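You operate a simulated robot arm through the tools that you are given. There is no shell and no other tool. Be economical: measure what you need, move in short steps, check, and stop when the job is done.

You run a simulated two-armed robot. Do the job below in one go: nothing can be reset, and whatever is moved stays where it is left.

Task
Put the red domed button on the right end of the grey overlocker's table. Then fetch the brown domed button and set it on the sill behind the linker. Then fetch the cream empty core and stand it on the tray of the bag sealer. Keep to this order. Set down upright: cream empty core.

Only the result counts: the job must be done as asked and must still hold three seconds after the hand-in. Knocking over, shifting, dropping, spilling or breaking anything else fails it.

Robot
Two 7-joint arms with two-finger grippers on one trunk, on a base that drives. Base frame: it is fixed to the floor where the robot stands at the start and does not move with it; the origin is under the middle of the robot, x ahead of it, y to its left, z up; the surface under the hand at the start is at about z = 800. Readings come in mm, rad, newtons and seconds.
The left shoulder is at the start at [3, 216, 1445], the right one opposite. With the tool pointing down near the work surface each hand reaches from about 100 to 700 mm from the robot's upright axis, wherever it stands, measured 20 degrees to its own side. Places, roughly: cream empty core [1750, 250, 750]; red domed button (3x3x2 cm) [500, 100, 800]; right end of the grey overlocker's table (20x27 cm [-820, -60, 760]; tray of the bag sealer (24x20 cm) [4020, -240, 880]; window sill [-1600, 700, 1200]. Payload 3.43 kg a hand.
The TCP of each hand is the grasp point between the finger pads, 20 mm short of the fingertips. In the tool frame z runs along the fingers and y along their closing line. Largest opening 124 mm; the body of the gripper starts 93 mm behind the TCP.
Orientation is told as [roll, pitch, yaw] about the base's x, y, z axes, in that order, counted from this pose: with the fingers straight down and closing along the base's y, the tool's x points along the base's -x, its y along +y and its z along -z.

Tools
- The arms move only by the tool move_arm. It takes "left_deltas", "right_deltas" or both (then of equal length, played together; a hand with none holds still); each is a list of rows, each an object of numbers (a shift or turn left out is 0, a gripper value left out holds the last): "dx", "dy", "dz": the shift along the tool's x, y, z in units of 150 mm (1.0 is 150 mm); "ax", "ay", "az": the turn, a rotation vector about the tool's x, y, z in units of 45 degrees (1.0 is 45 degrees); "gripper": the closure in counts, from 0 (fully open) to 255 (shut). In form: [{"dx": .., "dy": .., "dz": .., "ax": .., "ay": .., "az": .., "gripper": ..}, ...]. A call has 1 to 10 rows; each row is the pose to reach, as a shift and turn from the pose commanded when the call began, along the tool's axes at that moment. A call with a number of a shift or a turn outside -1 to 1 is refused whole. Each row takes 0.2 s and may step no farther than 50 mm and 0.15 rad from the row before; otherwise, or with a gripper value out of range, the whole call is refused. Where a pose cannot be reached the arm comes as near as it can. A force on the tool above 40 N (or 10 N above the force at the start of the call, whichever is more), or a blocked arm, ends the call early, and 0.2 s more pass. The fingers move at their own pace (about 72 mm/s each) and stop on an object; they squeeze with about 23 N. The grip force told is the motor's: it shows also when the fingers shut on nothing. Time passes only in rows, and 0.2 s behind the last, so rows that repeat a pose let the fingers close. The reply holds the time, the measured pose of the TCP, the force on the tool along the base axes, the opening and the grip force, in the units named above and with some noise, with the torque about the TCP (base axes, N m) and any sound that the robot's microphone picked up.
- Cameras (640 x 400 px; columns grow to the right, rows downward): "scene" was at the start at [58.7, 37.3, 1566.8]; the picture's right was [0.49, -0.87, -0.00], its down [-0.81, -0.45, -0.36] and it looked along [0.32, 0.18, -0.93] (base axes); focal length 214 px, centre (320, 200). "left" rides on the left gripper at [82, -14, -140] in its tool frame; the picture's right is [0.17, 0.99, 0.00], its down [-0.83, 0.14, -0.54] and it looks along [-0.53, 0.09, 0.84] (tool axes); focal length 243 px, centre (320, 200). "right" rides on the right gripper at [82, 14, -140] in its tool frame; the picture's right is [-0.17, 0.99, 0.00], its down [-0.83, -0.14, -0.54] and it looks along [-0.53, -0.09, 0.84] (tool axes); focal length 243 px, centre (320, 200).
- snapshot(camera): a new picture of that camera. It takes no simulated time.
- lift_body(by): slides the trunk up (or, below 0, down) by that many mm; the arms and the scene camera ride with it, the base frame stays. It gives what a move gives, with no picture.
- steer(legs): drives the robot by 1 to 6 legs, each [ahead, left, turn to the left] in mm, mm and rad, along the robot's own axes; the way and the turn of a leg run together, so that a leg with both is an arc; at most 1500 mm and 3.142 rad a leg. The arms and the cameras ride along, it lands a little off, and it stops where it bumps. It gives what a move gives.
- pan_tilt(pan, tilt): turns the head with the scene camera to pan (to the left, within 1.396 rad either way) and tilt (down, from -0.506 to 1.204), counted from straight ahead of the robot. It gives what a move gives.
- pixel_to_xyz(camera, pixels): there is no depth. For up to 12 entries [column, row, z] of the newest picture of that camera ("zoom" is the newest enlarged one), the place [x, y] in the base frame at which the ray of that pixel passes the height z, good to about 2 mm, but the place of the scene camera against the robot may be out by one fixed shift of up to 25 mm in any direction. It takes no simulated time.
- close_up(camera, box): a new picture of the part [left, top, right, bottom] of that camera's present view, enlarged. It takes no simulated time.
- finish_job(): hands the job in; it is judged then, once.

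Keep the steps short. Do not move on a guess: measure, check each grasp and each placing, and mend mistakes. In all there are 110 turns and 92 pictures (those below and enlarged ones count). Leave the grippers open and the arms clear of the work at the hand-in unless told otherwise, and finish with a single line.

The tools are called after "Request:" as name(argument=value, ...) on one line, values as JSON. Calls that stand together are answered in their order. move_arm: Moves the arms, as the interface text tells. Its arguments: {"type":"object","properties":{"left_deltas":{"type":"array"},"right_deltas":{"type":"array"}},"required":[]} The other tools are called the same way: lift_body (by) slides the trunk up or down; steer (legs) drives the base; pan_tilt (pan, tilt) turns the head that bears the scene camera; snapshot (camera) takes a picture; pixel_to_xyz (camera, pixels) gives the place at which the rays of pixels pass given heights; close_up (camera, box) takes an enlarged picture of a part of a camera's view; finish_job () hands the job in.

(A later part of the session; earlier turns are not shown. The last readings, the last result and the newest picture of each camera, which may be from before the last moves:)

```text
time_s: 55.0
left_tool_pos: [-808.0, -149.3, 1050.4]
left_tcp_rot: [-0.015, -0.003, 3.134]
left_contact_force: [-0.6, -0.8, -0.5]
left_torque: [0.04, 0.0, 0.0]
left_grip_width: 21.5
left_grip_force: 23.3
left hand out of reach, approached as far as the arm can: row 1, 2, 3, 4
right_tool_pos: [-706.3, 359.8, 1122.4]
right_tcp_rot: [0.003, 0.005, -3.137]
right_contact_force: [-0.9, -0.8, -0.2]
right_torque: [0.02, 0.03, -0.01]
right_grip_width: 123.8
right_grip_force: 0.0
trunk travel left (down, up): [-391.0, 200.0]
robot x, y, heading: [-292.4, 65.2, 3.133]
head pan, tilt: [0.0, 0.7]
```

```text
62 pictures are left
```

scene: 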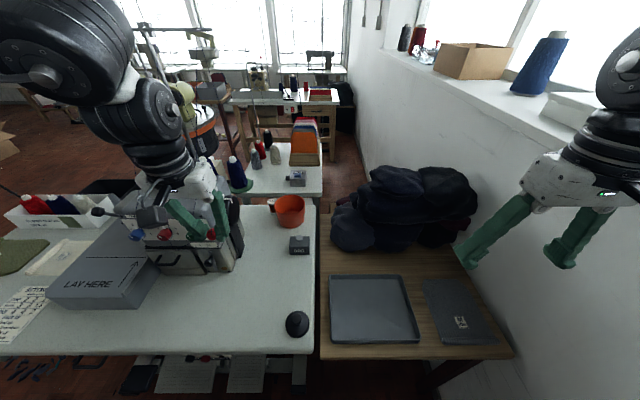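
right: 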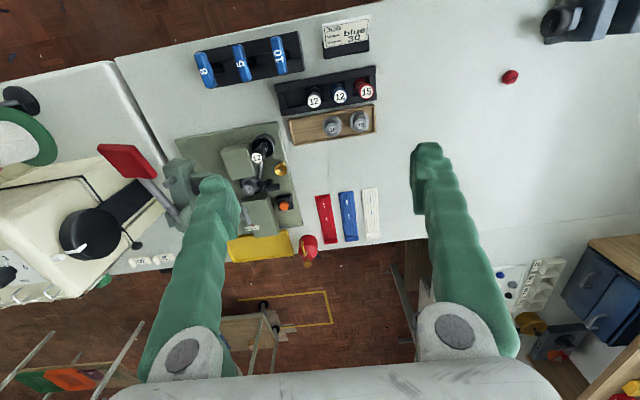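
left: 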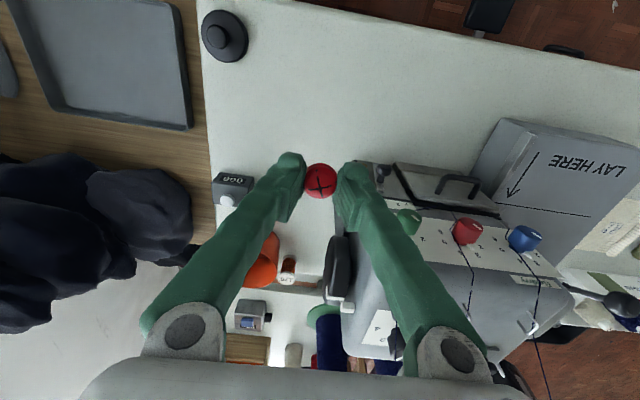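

The left hand can't reach further sideways here. I bring the right hand 90 mm inward for wall clearance, then drive right 75.

Request:
move_arm(right_deltas=[{"dy": 0.2}, {"dy": 0.4}, {"dy": 0.6}])

Request:
steer(legs=[[15, -75, 0]])

Request:
snapshot(camera="left")

```text
time_s: 55.8
left_tool_pos: [-808.0, -152.7, 1049.6]
left_tcp_rot: [-0.014, -0.002, 3.137]
left_contact_force: [0.1, -0.7, -0.3]
left_torque: [0.09, -0.04, -0.02]
left_grip_width: 21.4
left_grip_force: 22.8
right_tool_pos: [-727.0, 325.5, 1146.7]
right_tcp_rot: [-0.001, 0.005, -3.136]
right_contact_force: [-0.4, -1.1, -1.3]
right_torque: [0.08, -0.07, 0.0]
right_grip_width: 124.1
right_grip_force: 0.0
right hand out of reach, approached as far as the arm can: row 1, 2, 3
trunk travel left (down, up): [-391.0, 200.0]
robot x, y, heading: [-291.5, 65.5, 3.143]
head pan, tilt: [0.0, 0.7]
```

```text
time_s: 57.5
left_tool_pos: [-824.6, -76.5, 1049.3]
left_tcp_rot: [-0.016, 0.0, 3.135]
left_contact_force: [-0.3, -0.5, 0.3]
left_torque: [0.0, 0.03, -0.02]
left_grip_width: 21.2
left_grip_force: 23.0
right_tool_pos: [-744.1, 400.0, 1145.1]
right_tcp_rot: [0.002, 0.011, -3.136]
right_contact_force: [0.3, 1.1, -0.7]
right_torque: [-0.01, 0.0, 0.01]
right_grip_width: 123.8
right_grip_force: 0.1
trunk travel left (down, up): [-391.0, 200.0]
robot x, y, heading: [-305.3, 139.7, 3.136]
head pan, tilt: [0.0, 0.7]
```

```text
61 pictures are left
```

left: 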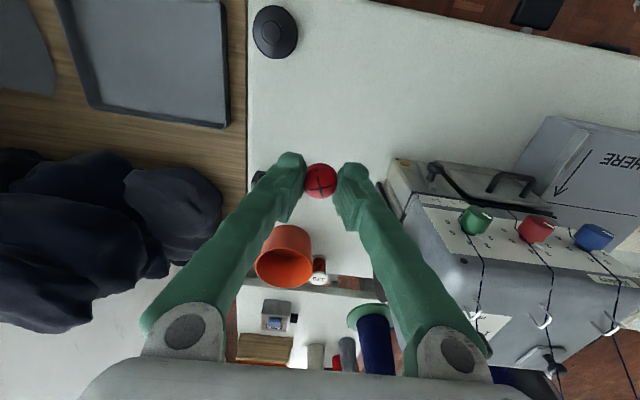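

At (-825,-76,1049). Check overlocker's near corner and other items against my descent column.

Request:
pixel_to_xyz(camera="left", pixels=[[388, 165, 860], [388, 165, 800], [415, 215, 900], [275, 50, 765], [258, 178, 780], [246, 5, 760], [370, 5, 760], [330, 100, 760]])

Request:
move_arm(left_deltas=[{"dz": 0.3, "gripper": 255}, {"dz": 0.6, "gripper": 255}, {"dz": 0.9, "gripper": 255}, {"dz": 1.0, "gripper": 255}])

Request:
snapshot(camera="left")

```text
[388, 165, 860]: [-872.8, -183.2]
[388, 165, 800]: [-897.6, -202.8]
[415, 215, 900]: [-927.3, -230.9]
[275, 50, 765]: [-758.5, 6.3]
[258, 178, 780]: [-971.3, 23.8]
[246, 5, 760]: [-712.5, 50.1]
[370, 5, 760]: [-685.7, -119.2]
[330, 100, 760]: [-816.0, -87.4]
```

```text
time_s: 58.5
left_tool_pos: [-823.4, -76.0, 897.3]
left_tcp_rot: [-0.016, 0.0, 3.135]
left_contact_force: [0.2, 0.2, -0.7]
left_torque: [0.0, 0.01, 0.01]
left_grip_width: 21.8
left_grip_force: 23.0
right_tool_pos: [-744.7, 399.3, 1145.0]
right_tcp_rot: [0.001, 0.01, -3.136]
right_contact_force: [-0.3, 0.3, 0.2]
right_torque: [0.02, 0.0, 0.0]
right_grip_width: 124.0
right_grip_force: 0.0
trunk travel left (down, up): [-391.0, 200.0]
robot x, y, heading: [-305.3, 138.6, 3.14]
head pan, tilt: [0.0, 0.7]
```

```text
60 pictures are left
```

left: 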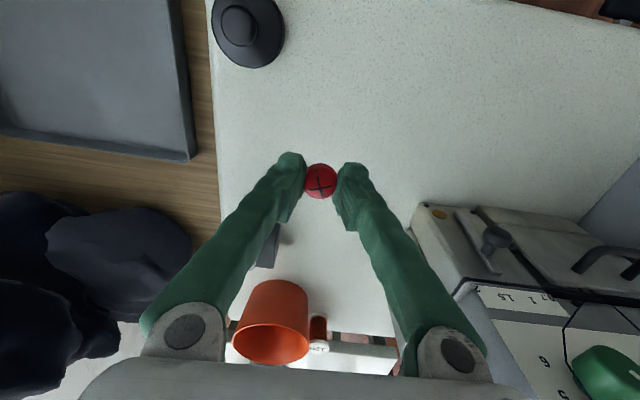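

Path clear. Descend 108 mm to z≈789, then feel for the table.

Request:
move_arm(left_deltas=[{"dz": 0.3, "gripper": 255}, {"dz": 0.55, "gripper": 255}, {"dz": 0.7, "gripper": 255}, {"dz": 0.71, "gripper": 255}])

Request:
move_arm(left_deltas=[{"dz": 0.02, "gripper": 255}, {"dz": 0.04, "gripper": 255}, {"dz": 0.045, "gripper": 255}])

Request:
snapshot(camera="left")

```text
time_s: 59.5
left_tool_pos: [-822.5, -75.8, 797.9]
left_tcp_rot: [-0.022, -0.004, 3.135]
left_contact_force: [-0.7, -1.1, 0.3]
left_torque: [0.01, 0.0, 0.01]
left_grip_width: 21.4
left_grip_force: 23.0
left hand out of reach, approached as far as the arm can: row 3, 4
right_tool_pos: [-745.2, 399.5, 1145.7]
right_tcp_rot: [0.002, 0.007, -3.137]
right_contact_force: [-0.6, -0.7, 0.5]
right_torque: [-0.04, 0.03, -0.01]
right_grip_width: 123.9
right_grip_force: 0.1
trunk travel left (down, up): [-391.0, 200.0]
robot x, y, heading: [-309.5, 142.1, 3.142]
head pan, tilt: [0.0, 0.7]
```

```text
time_s: 60.3
left_tool_pos: [-822.3, -76.1, 796.2]
left_tcp_rot: [-0.018, -0.001, 3.136]
left_contact_force: [-0.3, -0.7, -0.2]
left_torque: [0.01, 0.02, 0.0]
left_grip_width: 21.6
left_grip_force: 22.8
left hand out of reach, approached as far as the arm can: row 2, 3
right_tool_pos: [-743.3, 399.8, 1146.9]
right_tcp_rot: [0.002, 0.009, -3.137]
right_contact_force: [0.3, -0.7, -0.1]
right_torque: [-0.01, 0.01, 0.03]
right_grip_width: 124.2
right_grip_force: 0.1
trunk travel left (down, up): [-391.0, 200.0]
robot x, y, heading: [-307.7, 139.9, 3.138]
head pan, tilt: [0.0, 0.7]
```

```text
59 pictures are left
```

left: 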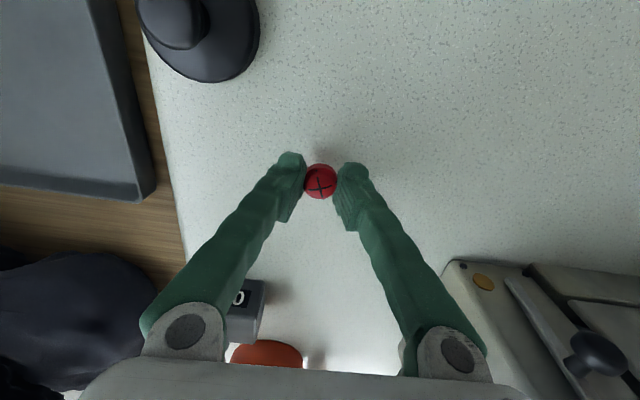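

Arm is at full stretch 15 mm above the table. Come 35 mm closer (x≈-788, still in the area) and continue down.

Request:
move_arm(left_deltas=[{"dx": 0.12, "gripper": 255}, {"dx": 0.24, "gripper": 255}, {"dx": 0.24, "dz": 0.03, "gripper": 255}, {"dx": 0.24, "dz": 0.06, "gripper": 255}, {"dx": 0.24, "dz": 0.075, "gripper": 255}])

```text
time_s: 61.5
left_tool_pos: [-785.9, -74.3, 785.9]
left_tcp_rot: [-0.016, 0.001, 3.136]
left_contact_force: [0.0, 0.3, 0.1]
left_torque: [-0.02, -0.03, -0.01]
left_grip_width: 21.2
left_grip_force: 22.6
right_tool_pos: [-744.0, 399.3, 1146.0]
right_tcp_rot: [0.003, 0.01, -3.137]
right_contact_force: [0.7, 0.9, 0.0]
right_torque: [-0.01, 0.02, 0.0]
right_grip_width: 123.9
right_grip_force: 0.1
trunk travel left (down, up): [-391.0, 200.0]
robot x, y, heading: [-310.1, 142.3, 3.141]
head pan, tilt: [0.0, 0.7]
```

Request:
move_arm(left_deltas=[{"dz": 0.02, "gripper": 255}, {"dz": 0.03, "gripper": 255}, {"dz": 0.035, "gripper": 255}])

```text
time_s: 62.3
left_tool_pos: [-786.2, -75.6, 780.5]
left_tcp_rot: [-0.015, 0.0, 3.135]
left_contact_force: [0.9, -0.3, -0.8]
left_torque: [0.0, 0.01, -0.01]
left_grip_width: 21.5
left_grip_force: 23.4
right_tool_pos: [-744.4, 400.7, 1145.9]
right_tcp_rot: [0.003, 0.008, -3.136]
right_contact_force: [0.4, 0.1, 0.0]
right_torque: [0.03, 0.01, -0.01]
right_grip_width: 124.1
right_grip_force: 0.0
trunk travel left (down, up): [-391.0, 200.0]
robot x, y, heading: [-303.6, 141.8, 3.137]
head pan, tilt: [0.0, 0.7]
```

No contact yet at z=780.5; continue down in 1 mm steps.

Request:
move_arm(left_deltas=[{"dz": 0.007, "gripper": 255}, {"dz": 0.014, "gripper": 255}, {"dz": 0.02, "gripper": 255}])

```text
time_s: 63.1
left_tool_pos: [-787.6, -75.3, 779.4]
left_tcp_rot: [-0.017, 0.0, 3.137]
left_contact_force: [4.0, 1.5, 19.1]
left_torque: [-0.04, -0.18, 0.04]
left_grip_width: 21.2
left_grip_force: 23.3
right_tool_pos: [-743.9, 399.0, 1146.3]
right_tcp_rot: [0.003, 0.008, -3.136]
right_contact_force: [0.5, -0.3, -0.1]
right_torque: [-0.01, 0.0, -0.01]
right_grip_width: 123.6
right_grip_force: 0.1
trunk travel left (down, up): [-391.0, 200.0]
robot x, y, heading: [-309.5, 140.2, 3.141]
head pan, tilt: [0.0, 0.7]
```

The button is on the table (19 N). Open the fingers, then rise.

Request:
move_arm(left_deltas=[{"dz": -0.007, "gripper": 180}, {"dz": -0.007, "gripper": 150}, {"dz": -0.007, "gripper": 150}, {"dz": -0.25, "gripper": 150}, {"dz": -0.55, "gripper": 150}, {"dz": -0.85, "gripper": 150}, {"dz": -1.0, "gripper": 150}])

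Request:
snapshot(camera="left")

Request:
move_arm(left_deltas=[{"dz": -0.3}, {"dz": -0.6}, {"dz": -0.9}, {"dz": -1.0}])

```text
time_s: 64.7
left_tool_pos: [-795.7, -85.7, 924.6]
left_tcp_rot: [-0.017, 0.003, 3.131]
left_contact_force: [-0.6, 1.1, 0.5]
left_torque: [-0.03, 0.02, -0.02]
left_grip_width: 51.4
left_grip_force: 0.1
left hand out of reach, approached as far as the arm can: row 6, 7
right_tool_pos: [-745.1, 397.5, 1146.1]
right_tcp_rot: [0.002, 0.008, -3.137]
right_contact_force: [0.1, -0.5, -1.2]
right_torque: [0.01, -0.01, -0.02]
right_grip_width: 124.0
right_grip_force: 0.1
trunk travel left (down, up): [-391.0, 200.0]
robot x, y, heading: [-306.4, 137.3, 3.139]
head pan, tilt: [0.0, 0.7]
```

```text
58 pictures are left
```

left: 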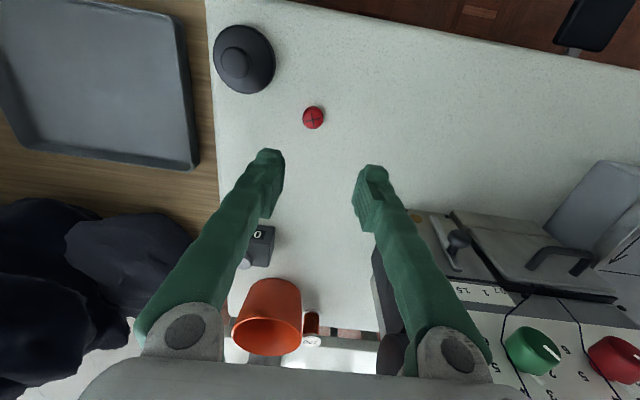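

```text
time_s: 65.7
left_tool_pos: [-796.2, -89.8, 1075.5]
left_tcp_rot: [-0.016, -0.001, 3.136]
left_contact_force: [-0.6, -0.3, 0.6]
left_torque: [0.01, 0.02, -0.03]
left_grip_width: 50.7
left_grip_force: 0.1
left hand out of reach, approached as far as the arm can: row 1, 2
right_tool_pos: [-744.3, 399.5, 1147.2]
right_tcp_rot: [-0.001, 0.009, -3.135]
right_contact_force: [-0.3, 0.1, 0.7]
right_torque: [0.04, 0.0, 0.02]
right_grip_width: 124.0
right_grip_force: 0.0
trunk travel left (down, up): [-391.0, 200.0]
robot x, y, heading: [-304.6, 139.0, 3.139]
head pan, tilt: [0.0, 0.7]
```

Red button rests upright at about (-787,-75), inside the area. Next the brown one: raise the trunk, retreat to the open spot and turn to face the window wall.

Request:
lift_body(by=200)

Request:
steer(legs=[[-270, 270, 0], [0, 0, -1.57]])

Request:
pan_tilt(pan=-0.4, tilt=0.6)

Request:
snapshot(camera="scene")

```text
time_s: 67.9
left_tool_pos: [-800.8, -99.8, 1335.4]
left_tcp_rot: [-0.028, -0.142, 3.138]
left_contact_force: [-0.7, -0.8, 0.2]
left_torque: [-0.03, -0.02, 0.01]
left_grip_width: 51.2
left_grip_force: 0.1
right_tool_pos: [-763.6, 389.1, 1341.2]
right_tcp_rot: [-0.01, 0.025, -3.135]
right_contact_force: [0.1, -1.1, 0.6]
right_torque: [0.03, -0.01, -0.02]
right_grip_width: 124.1
right_grip_force: 0.1
trunk travel left (down, up): [-591.0, 0.0]
robot x, y, heading: [-305.7, 139.2, 3.133]
head pan, tilt: [0.0, 0.7]
```

```text
time_s: 77.2
left_tool_pos: [-281.6, 327.0, 1345.0]
left_tcp_rot: [-0.019, -0.157, 1.612]
left_contact_force: [0.3, 0.7, 0.3]
left_torque: [-0.02, 0.02, -0.02]
left_grip_width: 51.0
left_grip_force: 0.2
right_tool_pos: [208.4, 312.0, 1346.5]
right_tcp_rot: [0.002, 0.005, 1.62]
right_contact_force: [0.1, 1.1, -0.3]
right_torque: [0.0, -0.05, 0.03]
right_grip_width: 123.9
right_grip_force: 0.0
trunk travel left (down, up): [-591.0, 0.0]
robot x, y, heading: [-30.4, -133.0, 1.618]
head pan, tilt: [0.0, 0.7]
```

```text
time_s: 78.1
left_tool_pos: [-280.9, 327.9, 1344.7]
left_tcp_rot: [-0.018, -0.157, 1.611]
left_contact_force: [0.4, 0.0, 0.3]
left_torque: [0.03, 0.02, -0.04]
left_grip_width: 51.0
left_grip_force: 0.1
right_tool_pos: [207.9, 312.8, 1347.2]
right_tcp_rot: [0.005, 0.006, 1.622]
right_contact_force: [1.0, -0.3, 0.5]
right_torque: [-0.01, 0.01, 0.03]
right_grip_width: 123.8
right_grip_force: 0.0
trunk travel left (down, up): [-591.0, 0.0]
robot x, y, heading: [-35.8, -134.2, 1.614]
head pan, tilt: [-0.4, 0.6]
```

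```text
57 pictures are left
```

scene: 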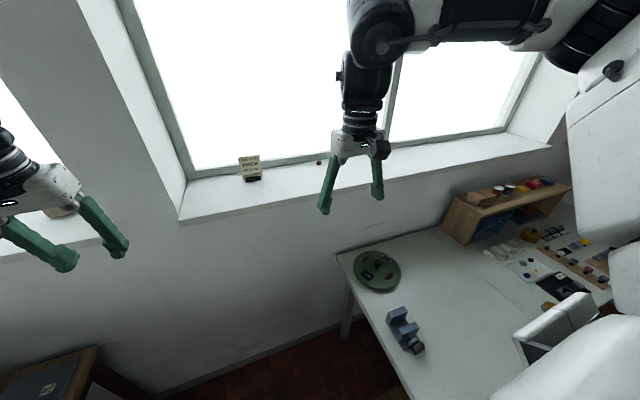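

Brown button at (321,163), plus a sign card left of it. Test the right hand's forward reach in free air here: 100 mm ahead and 85 down, and take its view.

Request:
move_arm(right_deltas=[{"dz": 0.2, "dx": -0.15}, {"dz": 0.4, "dx": -0.3}, {"dz": 0.57, "dx": -0.45}, {"dz": 0.57, "dx": -0.7}])

Request:
snapshot(camera="right")

```text
time_s: 79.1
left_tool_pos: [-283.5, 329.6, 1344.5]
left_tcp_rot: [-0.02, -0.158, 1.613]
left_contact_force: [-1.2, 0.0, 0.5]
left_torque: [-0.01, -0.05, -0.02]
left_grip_width: 51.2
left_grip_force: 0.0
right_tool_pos: [199.9, 416.6, 1259.9]
right_tcp_rot: [0.001, 0.006, 1.624]
right_contact_force: [-0.3, -0.1, 0.5]
right_torque: [0.01, -0.03, -0.01]
right_grip_width: 124.2
right_grip_force: 0.1
trunk travel left (down, up): [-591.0, 0.0]
robot x, y, heading: [-32.5, -134.2, 1.609]
head pan, tilt: [-0.4, 0.6]
```

```text
56 pictures are left
```

right: 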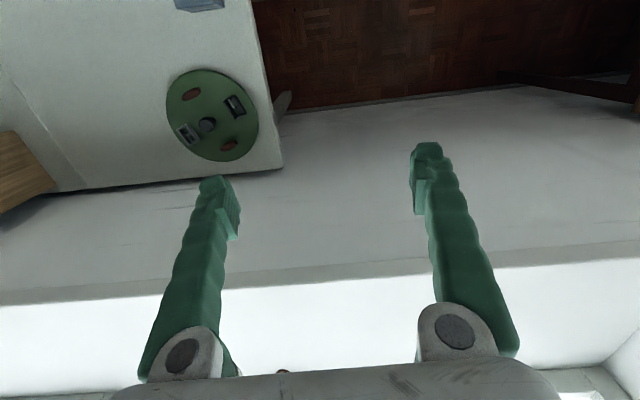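

Reach is good (550 ahead). Measure the brown button and the card from the scene view, and raise the hand 60 for the approach.

Request:
move_arm(right_deltas=[{"dz": -0.25}, {"dz": -0.5}])

Request:
snapshot(camera="scene")

Request:
pixel_to_xyz(camera="scene", pixels=[[320, 163, 1205], [252, 181, 1200], [181, 222, 1200], [186, 180, 1200], [336, 255, 800]])

```text
time_s: 79.7
left_tool_pos: [-282.9, 327.7, 1346.2]
left_tcp_rot: [-0.02, -0.158, 1.61]
left_contact_force: [-1.4, 0.0, 0.2]
left_torque: [0.03, -0.02, 0.0]
left_grip_width: 51.1
left_grip_force: 0.1
right_tool_pos: [201.8, 415.2, 1335.9]
right_tcp_rot: [0.002, 0.004, 1.623]
right_contact_force: [0.3, 0.1, -0.5]
right_torque: [0.03, -0.01, 0.0]
right_grip_width: 123.8
right_grip_force: 0.1
trunk travel left (down, up): [-591.0, 0.0]
robot x, y, heading: [-36.3, -131.2, 1.614]
head pan, tilt: [-0.4, 0.6]
```

```text
55 pictures are left
```

scene: 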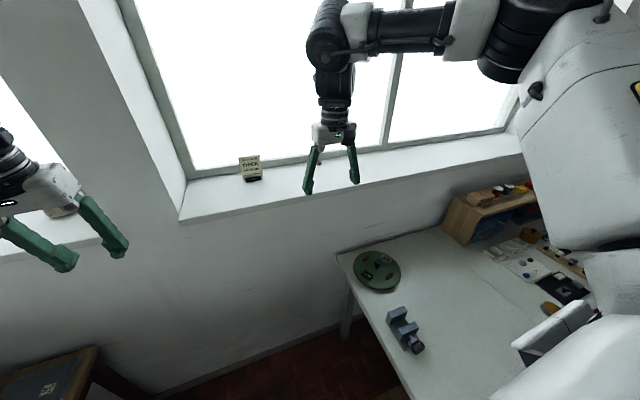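

```text
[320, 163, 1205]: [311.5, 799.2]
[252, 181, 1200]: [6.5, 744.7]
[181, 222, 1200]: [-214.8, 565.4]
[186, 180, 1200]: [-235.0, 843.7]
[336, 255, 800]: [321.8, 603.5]
```

The left hand must not run into the pillar and card; pull it back 150 mm.

Request:
move_arm(left_deltas=[{"dx": 0.25, "ay": 0.1}, {"dx": 0.5, "ay": 0.2}, {"dx": 0.75, "ay": 0.2}, {"dx": 1.0, "ay": 0.2}])

```text
time_s: 80.7
left_tool_pos: [-313.3, 206.5, 1341.6]
left_tcp_rot: [-0.022, -0.001, 1.609]
left_contact_force: [-0.6, -0.4, -0.5]
left_torque: [-0.02, -0.03, -0.03]
left_grip_width: 51.0
left_grip_force: 0.0
left hand out of reach, approached as far as the arm can: row 3, 4
right_tool_pos: [201.1, 415.8, 1335.4]
right_tcp_rot: [0.003, 0.005, 1.623]
right_contact_force: [0.0, 0.8, -0.4]
right_torque: [0.03, -0.03, -0.04]
right_grip_width: 123.8
right_grip_force: 0.1
trunk travel left (down, up): [-591.0, 0.0]
robot x, y, heading: [-35.7, -137.4, 1.612]
head pan, tilt: [-0.4, 0.6]
```

Swing the left hand outward-back a bit more to clear the pillar.

Request:
move_arm(left_deltas=[{"dx": 0.1, "dy": 0.25}, {"dx": 0.25, "dy": 0.5}, {"dx": 0.4, "dy": 0.75}, {"dx": 0.6, "dy": 0.95}, {"dx": 0.8, "dy": 0.98}])

```text
time_s: 81.9
left_tool_pos: [-455.1, 85.1, 1337.8]
left_tcp_rot: [-0.02, -0.003, 1.608]
left_contact_force: [-0.3, 0.2, -0.1]
left_torque: [0.05, -0.03, 0.02]
left_grip_width: 50.8
left_grip_force: 0.0
right_tool_pos: [202.9, 415.5, 1337.0]
right_tcp_rot: [0.0, 0.005, 1.62]
right_contact_force: [-0.1, -0.5, -0.1]
right_torque: [0.06, -0.01, 0.05]
right_grip_width: 124.0
right_grip_force: 0.0
trunk travel left (down, up): [-591.0, 0.0]
robot x, y, heading: [-35.3, -132.7, 1.613]
head pan, tilt: [-0.4, 0.6]
```

Good. Drive ahead 340, right 80, trimming heading by -0.04.

Request:
steer(legs=[[200, -80, -0.04], [140, 0, 0]])

Request:
snapshot(camera="right")

Request:
snapshot(camera="scene")

```text
time_s: 84.8
left_tool_pos: [-370.5, 448.4, 1339.4]
left_tcp_rot: [-0.019, -0.006, 1.567]
left_contact_force: [0.3, -0.6, -0.1]
left_torque: [0.07, 0.01, 0.01]
left_grip_width: 51.2
left_grip_force: 0.2
right_tool_pos: [300.5, 749.3, 1337.5]
right_tcp_rot: [0.005, 0.002, 1.58]
right_contact_force: [-0.2, 0.4, 0.3]
right_torque: [0.07, 0.02, -0.02]
right_grip_width: 124.0
right_grip_force: 0.1
trunk travel left (down, up): [-591.0, 0.0]
robot x, y, heading: [41.8, 214.9, 1.574]
head pan, tilt: [-0.4, 0.6]
```

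```text
54 pictures are left
```

right: 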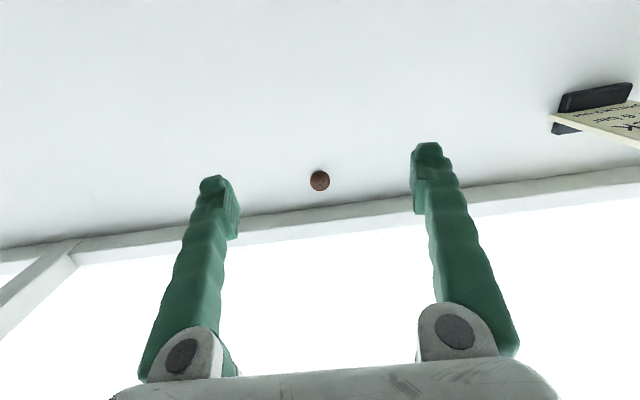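

```text
53 pictures are left
```

scene: 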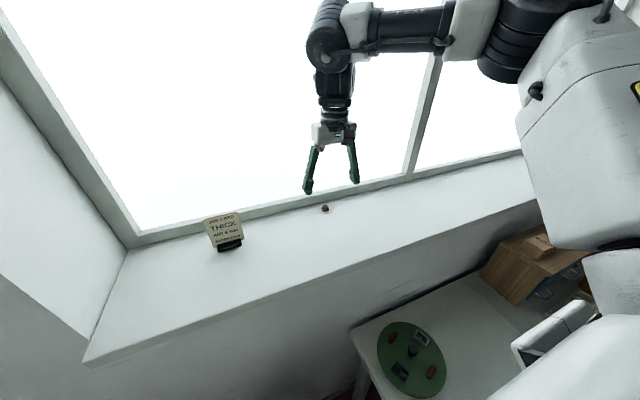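

Request:
pixel_to_xyz(camera="right", pixels=[[320, 181, 1180], [320, 181, 1200], [320, 181, 1220], [320, 215, 1220], [555, 125, 1220], [320, 200, 1200]])

```text
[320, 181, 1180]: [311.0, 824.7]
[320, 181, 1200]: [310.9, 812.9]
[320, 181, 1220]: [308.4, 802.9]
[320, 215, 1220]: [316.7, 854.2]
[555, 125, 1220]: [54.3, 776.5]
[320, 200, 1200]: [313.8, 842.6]
```

Both rays agree: button centre ≈(310,810), sill top ≈1196. Move above it (z≈1245), tilted 0.2 rad so the hand stays off the window frame, fingers at 70 mm.

Request:
move_arm(right_deltas=[{"dx": -0.1, "dy": -0.02, "dz": 0.15, "ay": -0.12, "gripper": 110}, {"dx": -0.2, "dy": -0.04, "dz": 0.35, "ay": -0.25, "gripper": 110}, {"dx": -0.3, "dy": -0.065, "dz": 0.5, "ay": -0.25, "gripper": 110}, {"dx": -0.4, "dy": -0.065, "dz": 0.62, "ay": -0.25, "gripper": 110}])

Request:
snapshot(camera="right")

```text
time_s: 85.8
left_tool_pos: [-371.8, 454.1, 1336.7]
left_tcp_rot: [-0.019, 0.002, 1.568]
left_contact_force: [1.3, 1.1, 0.2]
left_torque: [0.03, 0.01, 0.01]
left_grip_width: 50.8
left_grip_force: 0.1
right_tool_pos: [309.7, 814.7, 1239.0]
right_tcp_rot: [0.0, -0.19, 1.579]
right_contact_force: [0.1, 0.5, 0.1]
right_torque: [-0.04, -0.01, 0.01]
right_grip_width: 70.5
right_grip_force: 0.1
trunk travel left (down, up): [-591.0, 0.0]
robot x, y, heading: [37.8, 215.7, 1.57]
head pan, tilt: [-0.4, 0.6]
```

```text
52 pictures are left
```

right: 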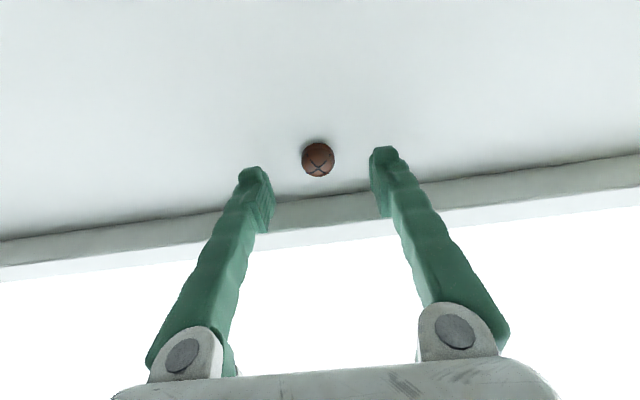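

Request:
pixel_to_xyz(camera="right", pixels=[[318, 159, 1206], [318, 178, 1206], [318, 178, 1219]])

```text
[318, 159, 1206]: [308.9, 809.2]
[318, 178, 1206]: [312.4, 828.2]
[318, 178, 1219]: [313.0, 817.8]
```

Button at (309,809). Adjust back 8 mm and descend to z≈1219.

Request:
move_arm(right_deltas=[{"dx": 0.05}, {"dx": 0.07, "dz": 0.06}, {"dx": 0.08, "dz": 0.1}, {"dx": 0.08, "dz": 0.114}])

Request:
snapshot(camera="right")

```text
time_s: 86.8
left_tool_pos: [-370.9, 449.8, 1337.1]
left_tcp_rot: [-0.019, -0.003, 1.569]
left_contact_force: [0.2, 0.2, 0.3]
left_torque: [0.05, 0.01, 0.01]
left_grip_width: 51.1
left_grip_force: 0.0
right_tool_pos: [310.6, 804.8, 1221.4]
right_tcp_rot: [0.004, -0.192, 1.581]
right_contact_force: [0.5, 0.8, -0.3]
right_torque: [-0.04, 0.0, -0.01]
right_grip_width: 70.6
right_grip_force: 0.2
trunk travel left (down, up): [-591.0, 0.0]
robot x, y, heading: [36.8, 212.2, 1.572]
head pan, tilt: [-0.4, 0.6]
```

```text
51 pictures are left
```

right: 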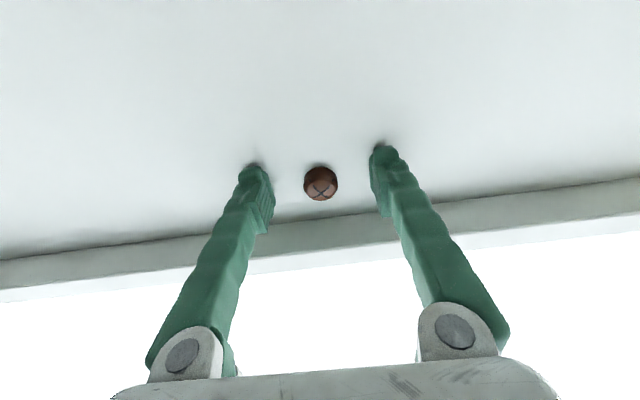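

Centered at (320,183). Ease down 2 mm more and close.

Request:
move_arm(right_deltas=[{"dz": 0.015}, {"dz": 0.015}])

```text
time_s: 87.4
left_tool_pos: [-371.7, 451.2, 1338.0]
left_tcp_rot: [-0.018, -0.001, 1.567]
left_contact_force: [-0.1, 0.4, 0.3]
left_torque: [0.02, 0.02, 0.01]
left_grip_width: 51.2
left_grip_force: 0.0
right_tool_pos: [309.9, 804.8, 1221.6]
right_tcp_rot: [0.003, -0.194, 1.579]
right_contact_force: [0.7, 1.5, 8.9]
right_torque: [-0.05, -0.43, 0.05]
right_grip_width: 71.4
right_grip_force: 0.4
trunk travel left (down, up): [-591.0, 0.0]
robot x, y, heading: [43.8, 217.7, 1.57]
head pan, tilt: [-0.4, 0.6]
```

Touching the sill (9 N). Back off 1 mm and close.

Request:
move_arm(right_deltas=[{"dz": -0.012}, {"dz": -0.012, "gripper": 255}, {"dz": -0.012, "gripper": 255}, {"dz": -0.012, "gripper": 255}, {"dz": -0.012, "gripper": 255}])

Request:
close_up(camera="right", box=[272, 150, 368, 210])

```text
time_s: 88.6
left_tool_pos: [-370.8, 452.3, 1338.2]
left_tcp_rot: [-0.017, 0.002, 1.568]
left_contact_force: [0.0, 0.4, 0.7]
left_torque: [0.02, 0.0, -0.02]
left_grip_width: 51.1
left_grip_force: 0.0
right_tool_pos: [310.4, 804.4, 1223.3]
right_tcp_rot: [0.005, -0.191, 1.579]
right_contact_force: [-1.0, -0.4, 0.4]
right_torque: [0.03, 0.01, -0.02]
right_grip_width: 21.1
right_grip_force: 23.3
trunk travel left (down, up): [-591.0, 0.0]
robot x, y, heading: [39.6, 212.6, 1.572]
head pan, tilt: [-0.4, 0.6]
```

```text
6.67 times, centred on (320, 180) of right
```

zoom: 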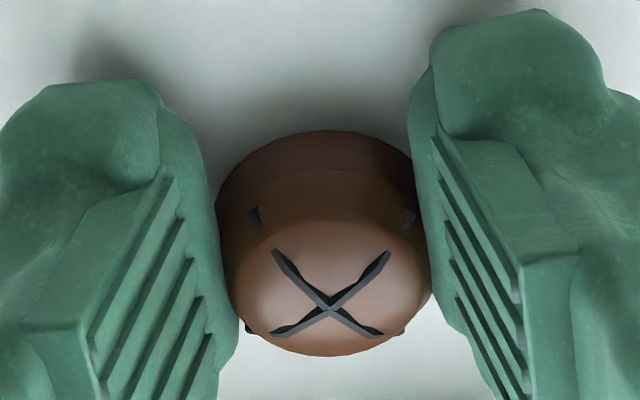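

Well gripped at 21 mm. Lift out along the tool axis and check.

Request:
move_arm(right_deltas=[{"dz": -0.3, "gripper": 255}, {"dz": -0.6, "gripper": 255}, {"dz": -0.85, "gripper": 255}])

Request:
snapshot(camera="right")

Request:
steer(legs=[[-350, 0, 0], [0, 0, 1.0]])

Request:
pan_tilt(pan=0.4, tilt=0.35)

Request:
snapshot(camera="scene")

```text
time_s: 89.4
left_tool_pos: [-371.1, 451.4, 1336.7]
left_tcp_rot: [-0.019, -0.001, 1.569]
left_contact_force: [-0.1, 0.0, 0.4]
left_torque: [0.01, 0.0, -0.01]
left_grip_width: 51.1
left_grip_force: 0.0
right_tool_pos: [308.2, 777.4, 1347.4]
right_tcp_rot: [0.002, -0.192, 1.579]
right_contact_force: [0.2, -0.4, -0.4]
right_torque: [-0.01, -0.02, 0.0]
right_grip_width: 21.6
right_grip_force: 22.9
trunk travel left (down, up): [-591.0, 0.0]
robot x, y, heading: [36.6, 215.5, 1.574]
head pan, tilt: [-0.4, 0.6]
```

```text
49 pictures are left
```

right: 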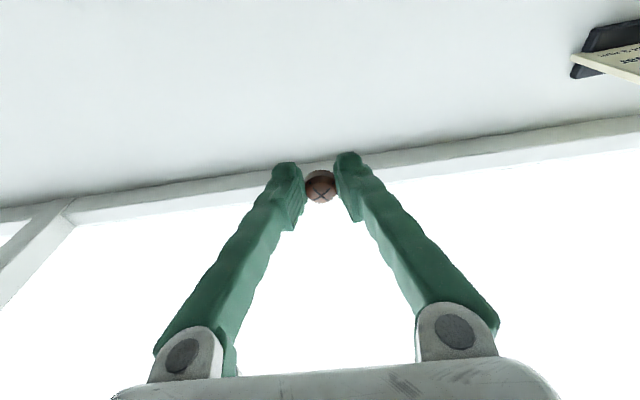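

```text
time_s: 95.6
left_tool_pos: [-382.4, -353.9, 1337.6]
left_tcp_rot: [-0.017, 0.0, 2.556]
left_contact_force: [0.2, 0.0, -0.5]
left_torque: [0.0, 0.0, -0.02]
left_grip_width: 51.1
left_grip_force: 0.1
right_tool_pos: [-283.1, 394.2, 1347.0]
right_tcp_rot: [0.002, -0.189, 2.568]
right_contact_force: [0.1, -0.1, -0.5]
right_torque: [-0.03, 0.03, 0.0]
right_grip_width: 21.6
right_grip_force: 22.9
trunk travel left (down, up): [-591.0, 0.0]
robot x, y, heading: [41.1, -139.6, 2.562]
head pan, tilt: [-0.4, 0.6]
```

```text
time_s: 96.7
left_tool_pos: [-383.3, -352.9, 1337.1]
left_tcp_rot: [-0.017, -0.002, 2.557]
left_contact_force: [0.0, -0.8, 0.4]
left_torque: [-0.02, -0.01, 0.02]
left_grip_width: 51.3
left_grip_force: 0.0
right_tool_pos: [-283.8, 395.8, 1346.1]
right_tcp_rot: [0.005, -0.193, 2.569]
right_contact_force: [-0.5, -0.4, 0.4]
right_torque: [0.01, 0.0, 0.03]
right_grip_width: 21.2
right_grip_force: 23.4
trunk travel left (down, up): [-591.0, 0.0]
robot x, y, heading: [40.5, -137.5, 2.562]
head pan, tilt: [0.4, 0.351]
```

```text
48 pictures are left
```

scene: 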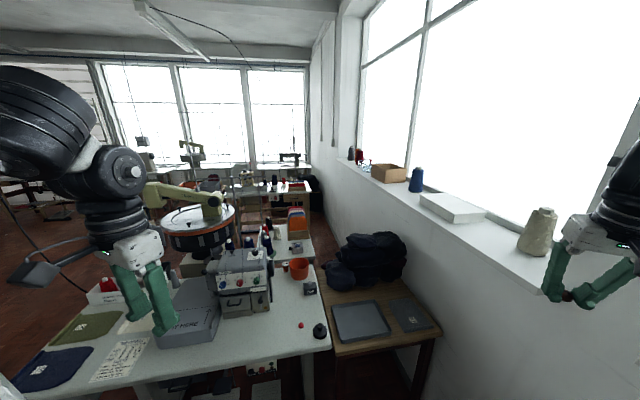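

Locate the sill target: compute sill coordinates of several pixels.

Request:
pixel_to_xyz(camera="scene", pixels=[[525, 255, 1200], [430, 215, 1200], [413, 191, 1200], [372, 180, 1200], [402, 183, 1200], [360, 164, 1200], [350, 160, 1200], [392, 197, 1200], [340, 167, 1200], [200, 225, 1000]])

Request:
close_up(camera="scene", box=[320, 130, 480, 230])

Request:
close_up(camera="scene", box=[100, 130, 340, 280])

```text
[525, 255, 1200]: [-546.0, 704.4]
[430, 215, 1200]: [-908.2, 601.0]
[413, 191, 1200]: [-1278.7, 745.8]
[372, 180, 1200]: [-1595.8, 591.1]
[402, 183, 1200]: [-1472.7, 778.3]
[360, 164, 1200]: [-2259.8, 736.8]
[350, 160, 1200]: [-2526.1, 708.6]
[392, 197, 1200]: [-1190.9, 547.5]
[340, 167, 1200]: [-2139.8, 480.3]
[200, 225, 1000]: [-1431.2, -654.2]
```

```text
4.00 times, centred on (400, 180) of scene
```

zoom: 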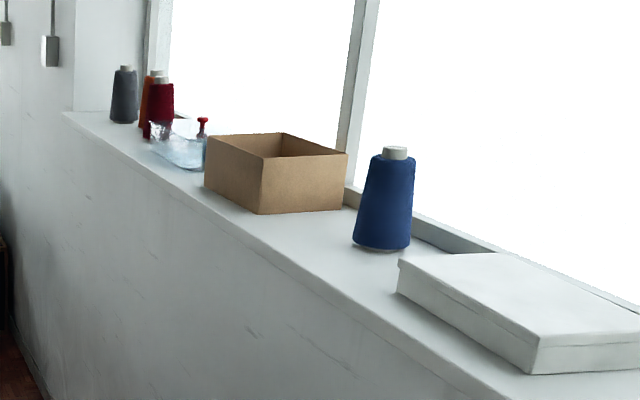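

```text
2.67 times, centred on (220, 205) of scene
```

zoom: 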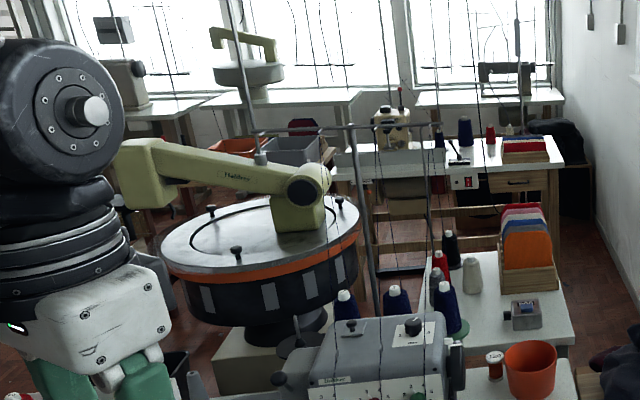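

The sill carries a cone, white box, blue cone, cardboard box etc. Measure the sill's far end and the boxes' corners; pan right to see the sill's near end.

Request:
pixel_to_xyz(camera="scene", pixels=[[336, 158, 1200], [419, 203, 1200], [453, 223, 1200], [487, 222, 1200], [384, 183, 1200], [371, 178, 1200], [406, 182, 1200]])

Request:
pan_tilt(pan=-0.3, tilt=0.5)

Request:
snapshot(camera="scene")

```text
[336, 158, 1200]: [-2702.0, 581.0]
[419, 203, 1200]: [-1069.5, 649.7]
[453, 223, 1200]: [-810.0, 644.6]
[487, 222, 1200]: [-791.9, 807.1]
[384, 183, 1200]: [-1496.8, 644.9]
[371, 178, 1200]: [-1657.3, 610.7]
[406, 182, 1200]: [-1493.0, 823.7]
```

```text
time_s: 97.8
left_tool_pos: [-382.3, -353.6, 1336.9]
left_tcp_rot: [-0.018, -0.002, 2.558]
left_contact_force: [0.4, -0.2, 0.5]
left_torque: [0.03, 0.0, 0.0]
left_grip_width: 50.9
left_grip_force: 0.1
right_tool_pos: [-283.5, 393.9, 1347.9]
right_tcp_rot: [0.003, -0.192, 2.57]
right_contact_force: [-0.1, 0.5, 0.5]
right_torque: [0.0, -0.01, -0.03]
right_grip_width: 21.3
right_grip_force: 22.5
trunk travel left (down, up): [-591.0, 0.0]
robot x, y, heading: [41.1, -139.8, 2.564]
head pan, tilt: [-0.3, 0.499]
```

```text
45 pictures are left
```

scene: 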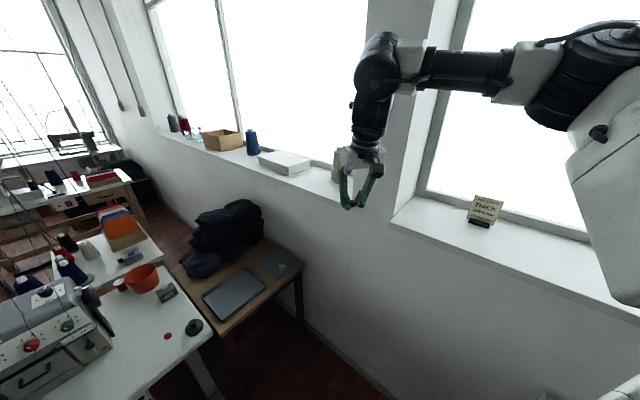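

The far sill runs from about x=-450 to -2700, centred at -1600, matching the given place. A free stretch lies between the cream cone (-546,704) and white box (edge ≈-800). I'll place at about (-705,612). Drive first along -x, then toward the wall.

Request:
steer(legs=[[302, 197, 0.094], [60, -115, 0]])

Request:
snapshot(camera="right")

Request:
snapshot(camera="scene")

```text
time_s: 102.8
left_tool_pos: [-714.4, -270.9, 1336.8]
left_tcp_rot: [-0.018, -0.002, 2.645]
left_contact_force: [-0.8, -0.3, -0.4]
left_torque: [0.02, 0.02, -0.01]
left_grip_width: 51.0
left_grip_force: 0.1
right_tool_pos: [-679.8, 482.7, 1346.9]
right_tcp_rot: [0.001, -0.192, 2.657]
right_contact_force: [0.2, -0.5, -0.2]
right_torque: [0.03, -0.02, 0.02]
right_grip_width: 21.4
right_grip_force: 23.1
trunk travel left (down, up): [-591.0, 0.0]
robot x, y, heading: [-311.0, -25.8, 2.644]
head pan, tilt: [-0.3, 0.499]
```

```text
44 pictures are left
```

right: 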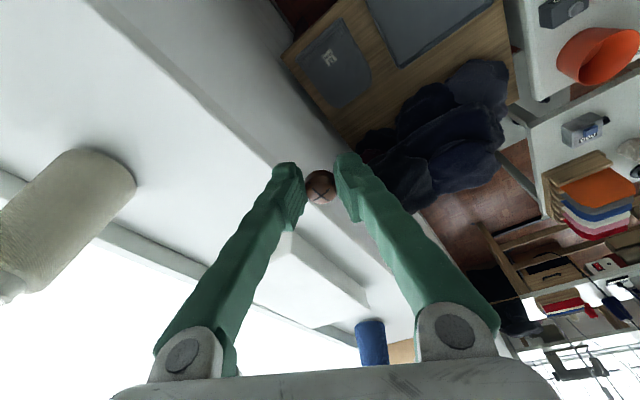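

```text
43 pictures are left
```

scene: 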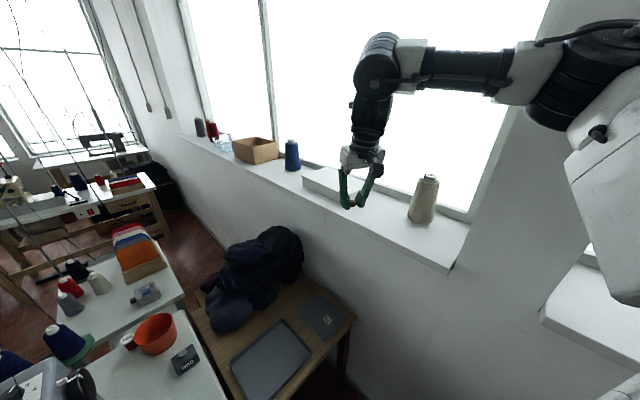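

Measure the sill edge, white box corner and cone base in the right camera's view.

Request:
pixel_to_xyz(camera="right", pixels=[[260, 155, 1198], [180, 85, 1198], [136, 190, 1198], [105, 150, 1198], [290, 235, 1250], [262, 290, 1250], [300, 232, 1198], [200, 170, 1198]])

Request:
pixel_to_xyz(camera="scene", pixels=[[421, 220, 1198], [375, 213, 1198], [452, 270, 1198], [385, 215, 1198]])

```text
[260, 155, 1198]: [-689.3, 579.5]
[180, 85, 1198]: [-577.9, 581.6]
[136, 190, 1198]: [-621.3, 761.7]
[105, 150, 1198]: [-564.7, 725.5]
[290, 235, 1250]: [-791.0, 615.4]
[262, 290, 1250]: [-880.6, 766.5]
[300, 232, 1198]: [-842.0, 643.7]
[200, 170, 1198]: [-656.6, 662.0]
```

```text
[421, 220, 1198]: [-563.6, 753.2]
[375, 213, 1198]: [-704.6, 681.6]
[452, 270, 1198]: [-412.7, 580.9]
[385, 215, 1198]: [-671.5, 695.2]
```

Sill edge y≈580; box edge x≈-791; cone near (-575,750). Place at (-700,650). Drive 62 ahead, 115 right.

Request:
steer(legs=[[62, -115, 0]])

Request:
snapshot(camera="right")

```text
time_s: 104.5
left_tool_pos: [-709.3, -226.1, 1333.2]
left_tcp_rot: [-0.038, -0.018, 2.643]
left_contact_force: [0.0, -0.5, 0.4]
left_torque: [0.0, 0.0, -0.02]
left_grip_width: 51.1
left_grip_force: 0.1
right_tool_pos: [-677.7, 520.1, 1359.7]
right_tcp_rot: [-0.026, -0.208, 2.677]
right_contact_force: [-0.9, 0.6, -0.4]
right_torque: [0.02, 0.02, -0.01]
right_grip_width: 21.1
right_grip_force: 22.8
trunk travel left (down, up): [-591.0, 0.0]
robot x, y, heading: [-310.0, 56.5, 2.643]
head pan, tilt: [-0.3, 0.499]
stopped in leg 1: the robot was blocked; the commanded pose is now the measured one
```

```text
42 pictures are left
```

right: 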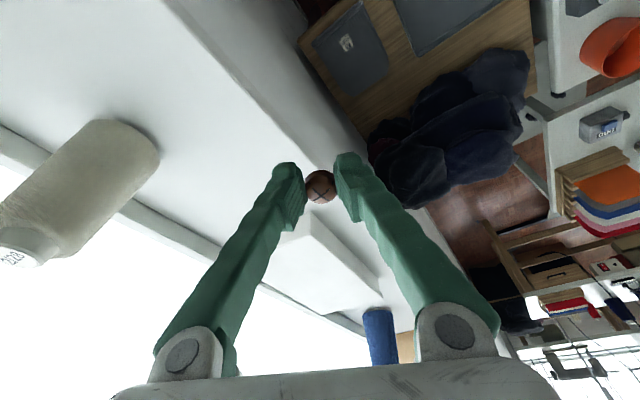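

The robot got blocked; the right arm has been pushed back, so something of it touched. Look.

Request:
pan_tilt(pan=-0.9, tilt=0.3)

Request:
snapshot(camera="scene")

```text
time_s: 105.5
left_tool_pos: [-710.0, -225.4, 1331.8]
left_tcp_rot: [-0.041, -0.019, 2.643]
left_contact_force: [-0.6, 0.8, -0.8]
left_torque: [-0.02, 0.01, 0.01]
left_grip_width: 51.2
left_grip_force: 0.1
right_tool_pos: [-677.1, 521.4, 1359.1]
right_tcp_rot: [-0.029, -0.205, 2.675]
right_contact_force: [-0.2, -0.2, -0.4]
right_torque: [-0.02, 0.02, 0.01]
right_grip_width: 21.0
right_grip_force: 23.4
trunk travel left (down, up): [-591.0, 0.0]
robot x, y, heading: [-312.7, 57.3, 2.649]
head pan, tilt: [-0.901, 0.3]
```

```text
41 pictures are left
```

scene: 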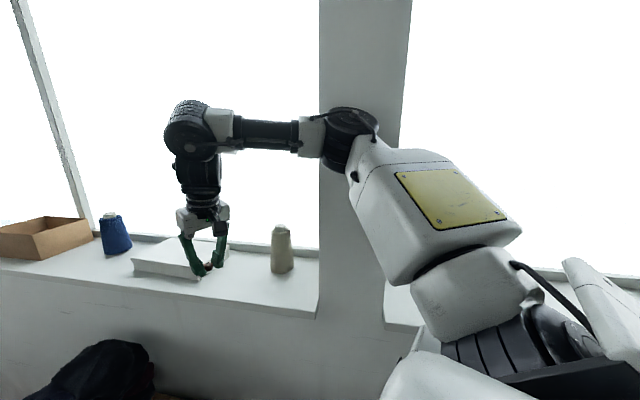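

The right elbow touched the pillar between the windows, so the right hand can't serve this spot. Plan: set the brown button down temporarily on the near sill, pick it up with the left hand, whose elbow stays clear. Back off and turn.

Request:
steer(legs=[[-95, 176, 0], [-231, -125, 0], [0, 0, -0.545], [100, -60, 0]])

Request:
pan_tilt(pan=-0.3, tilt=0.5)

Request:
snapshot(camera="scene")

Request:
snapshot(camera="right")

```text
time_s: 113.4
left_tool_pos: [-519.6, -29.1, 1337.3]
left_tcp_rot: [-0.02, -0.004, 2.087]
left_contact_force: [0.0, 0.1, -0.5]
left_torque: [0.01, 0.0, 0.0]
left_grip_width: 51.2
left_grip_force: 0.0
right_tool_pos: [-97.1, 590.1, 1346.8]
right_tcp_rot: [-0.003, -0.192, 2.115]
right_contact_force: [-0.2, -0.4, 1.0]
right_torque: [0.04, -0.01, 0.03]
right_grip_width: 21.5
right_grip_force: 22.9
trunk travel left (down, up): [-591.0, 0.0]
robot x, y, heading: [-44.8, -24.9, 2.093]
head pan, tilt: [-0.901, 0.3]
```

```text
time_s: 114.4
left_tool_pos: [-520.2, -25.5, 1336.0]
left_tcp_rot: [-0.017, 0.001, 2.087]
left_contact_force: [0.0, -0.4, 0.3]
left_torque: [0.02, 0.02, 0.01]
left_grip_width: 50.9
left_grip_force: 0.2
right_tool_pos: [-96.6, 593.8, 1344.5]
right_tcp_rot: [0.0, -0.188, 2.112]
right_contact_force: [0.0, 0.8, -0.6]
right_torque: [-0.02, 0.0, -0.03]
right_grip_width: 21.4
right_grip_force: 23.3
trunk travel left (down, up): [-591.0, 0.0]
robot x, y, heading: [-41.7, -31.2, 2.097]
head pan, tilt: [-0.3, 0.499]
```

```text
40 pictures are left
```

scene: 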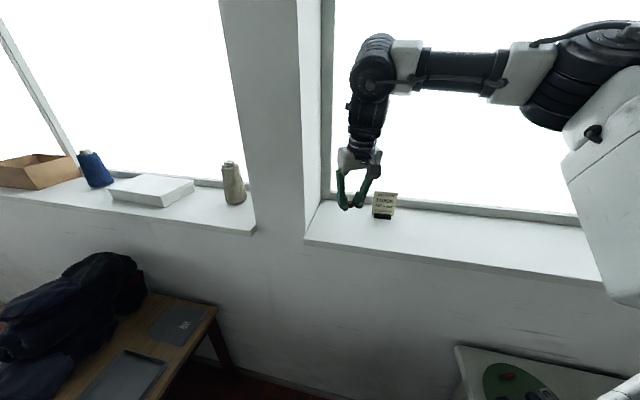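

```text
39 pictures are left
```

right: 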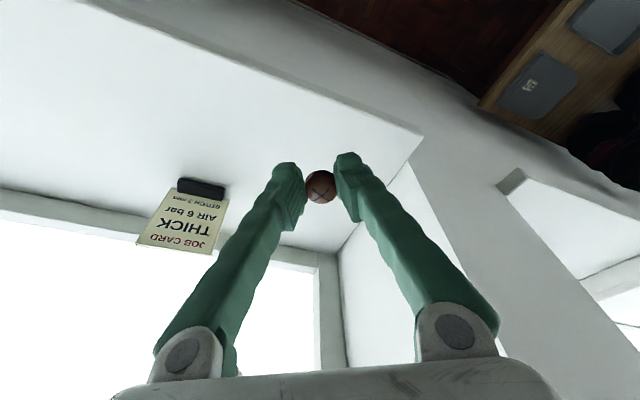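

Measure sill corner, reveal and card base.

Request:
pixel_to_xyz(camera="right", pixels=[[422, 138, 1198], [345, 245, 1198], [200, 188, 1198], [225, 195, 1198], [300, 110, 1198], [260, 130, 1198]])

```text
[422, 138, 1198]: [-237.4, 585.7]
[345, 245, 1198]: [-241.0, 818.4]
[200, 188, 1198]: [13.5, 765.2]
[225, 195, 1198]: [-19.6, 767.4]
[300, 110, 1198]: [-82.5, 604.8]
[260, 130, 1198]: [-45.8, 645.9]
```

Set down at (-100,655): move there to z≈1236 first.

Request:
move_arm(right_deltas=[{"dx": -0.11, "dy": -0.08, "dz": 0.1, "gripper": 255}, {"dx": -0.22, "dy": -0.16, "dz": 0.3, "gripper": 255}, {"dx": -0.22, "dy": -0.19, "dz": 0.55, "gripper": 255}, {"dx": -0.22, "dy": -0.19, "dz": 0.79, "gripper": 255}])

```text
time_s: 115.4
left_tool_pos: [-519.6, -24.2, 1337.1]
left_tcp_rot: [-0.017, 0.0, 2.086]
left_contact_force: [1.0, 0.7, -0.2]
left_torque: [-0.02, -0.02, 0.01]
left_grip_width: 51.3
left_grip_force: 0.0
right_tool_pos: [-101.2, 657.9, 1230.1]
right_tcp_rot: [-0.002, -0.188, 2.11]
right_contact_force: [0.2, 0.0, 0.3]
right_torque: [0.01, -0.03, -0.01]
right_grip_width: 21.4
right_grip_force: 23.3
trunk travel left (down, up): [-591.0, 0.0]
robot x, y, heading: [-41.3, -26.9, 2.096]
head pan, tilt: [-0.3, 0.499]
```

Request:
move_arm(right_deltas=[{"dx": 0.003, "dz": 0.015, "gripper": 255}, {"dx": 0.006, "dz": 0.03, "gripper": 255}, {"dx": 0.009, "dz": 0.042, "gripper": 255}, {"dx": 0.01, "dz": 0.052, "gripper": 255}])

```text
time_s: 116.4
left_tool_pos: [-519.7, -25.3, 1337.2]
left_tcp_rot: [-0.018, -0.003, 2.089]
left_contact_force: [-0.2, -0.3, 0.5]
left_torque: [0.02, -0.03, 0.04]
left_grip_width: 51.0
left_grip_force: 0.0
right_tool_pos: [-102.0, 655.8, 1227.4]
right_tcp_rot: [-0.001, -0.188, 2.111]
right_contact_force: [-0.6, 1.2, -0.2]
right_torque: [0.04, 0.01, -0.03]
right_grip_width: 21.4
right_grip_force: 23.0
trunk travel left (down, up): [-591.0, 0.0]
robot x, y, heading: [-48.1, -27.8, 2.095]
head pan, tilt: [-0.3, 0.499]
```

Request:
move_arm(right_deltas=[{"dx": 0.003, "dz": 0.015, "gripper": 255}, {"dx": 0.006, "dz": 0.03, "gripper": 255}, {"dx": 0.007, "dz": 0.035, "gripper": 255}])

```text
time_s: 117.2
left_tool_pos: [-519.0, -25.4, 1337.1]
left_tcp_rot: [-0.016, -0.002, 2.087]
left_contact_force: [-0.2, 0.8, -0.6]
left_torque: [0.03, 0.0, 0.04]
left_grip_width: 51.2
left_grip_force: 0.1
right_tool_pos: [-101.1, 655.8, 1220.8]
right_tcp_rot: [-0.002, -0.189, 2.111]
right_contact_force: [-0.2, -1.0, 0.1]
right_torque: [-0.02, 0.01, 0.02]
right_grip_width: 21.6
right_grip_force: 23.3
trunk travel left (down, up): [-591.0, 0.0]
robot x, y, heading: [-43.4, -27.3, 2.096]
head pan, tilt: [-0.3, 0.499]
```

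Request:
move_arm(right_deltas=[{"dz": 0.007, "gripper": 255}, {"dz": 0.014, "gripper": 255}, {"dz": 0.02, "gripper": 255}])

Request:
snapshot(camera="right")

```text
time_s: 118.0
left_tool_pos: [-518.9, -26.6, 1337.5]
left_tcp_rot: [-0.018, -0.002, 2.089]
left_contact_force: [0.2, -0.6, -0.2]
left_torque: [-0.02, -0.01, -0.03]
left_grip_width: 51.1
left_grip_force: 0.0
right_tool_pos: [-101.5, 655.1, 1219.6]
right_tcp_rot: [-0.001, -0.19, 2.111]
right_contact_force: [2.2, 1.6, 7.5]
right_torque: [0.12, -0.03, -0.03]
right_grip_width: 21.1
right_grip_force: 22.7
trunk travel left (down, up): [-591.0, 0.0]
robot x, y, heading: [-47.2, -28.6, 2.092]
head pan, tilt: [-0.3, 0.499]
```

```text
38 pictures are left
```

right: 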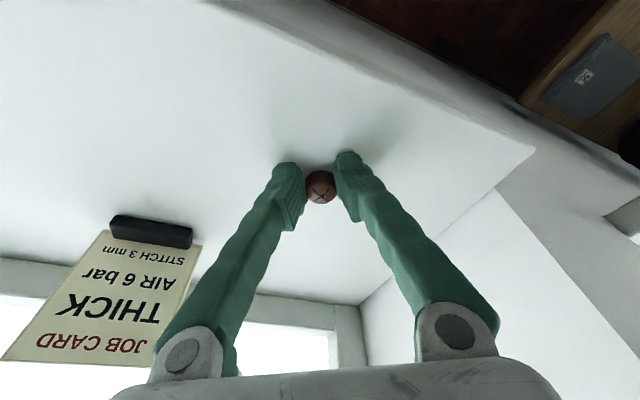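

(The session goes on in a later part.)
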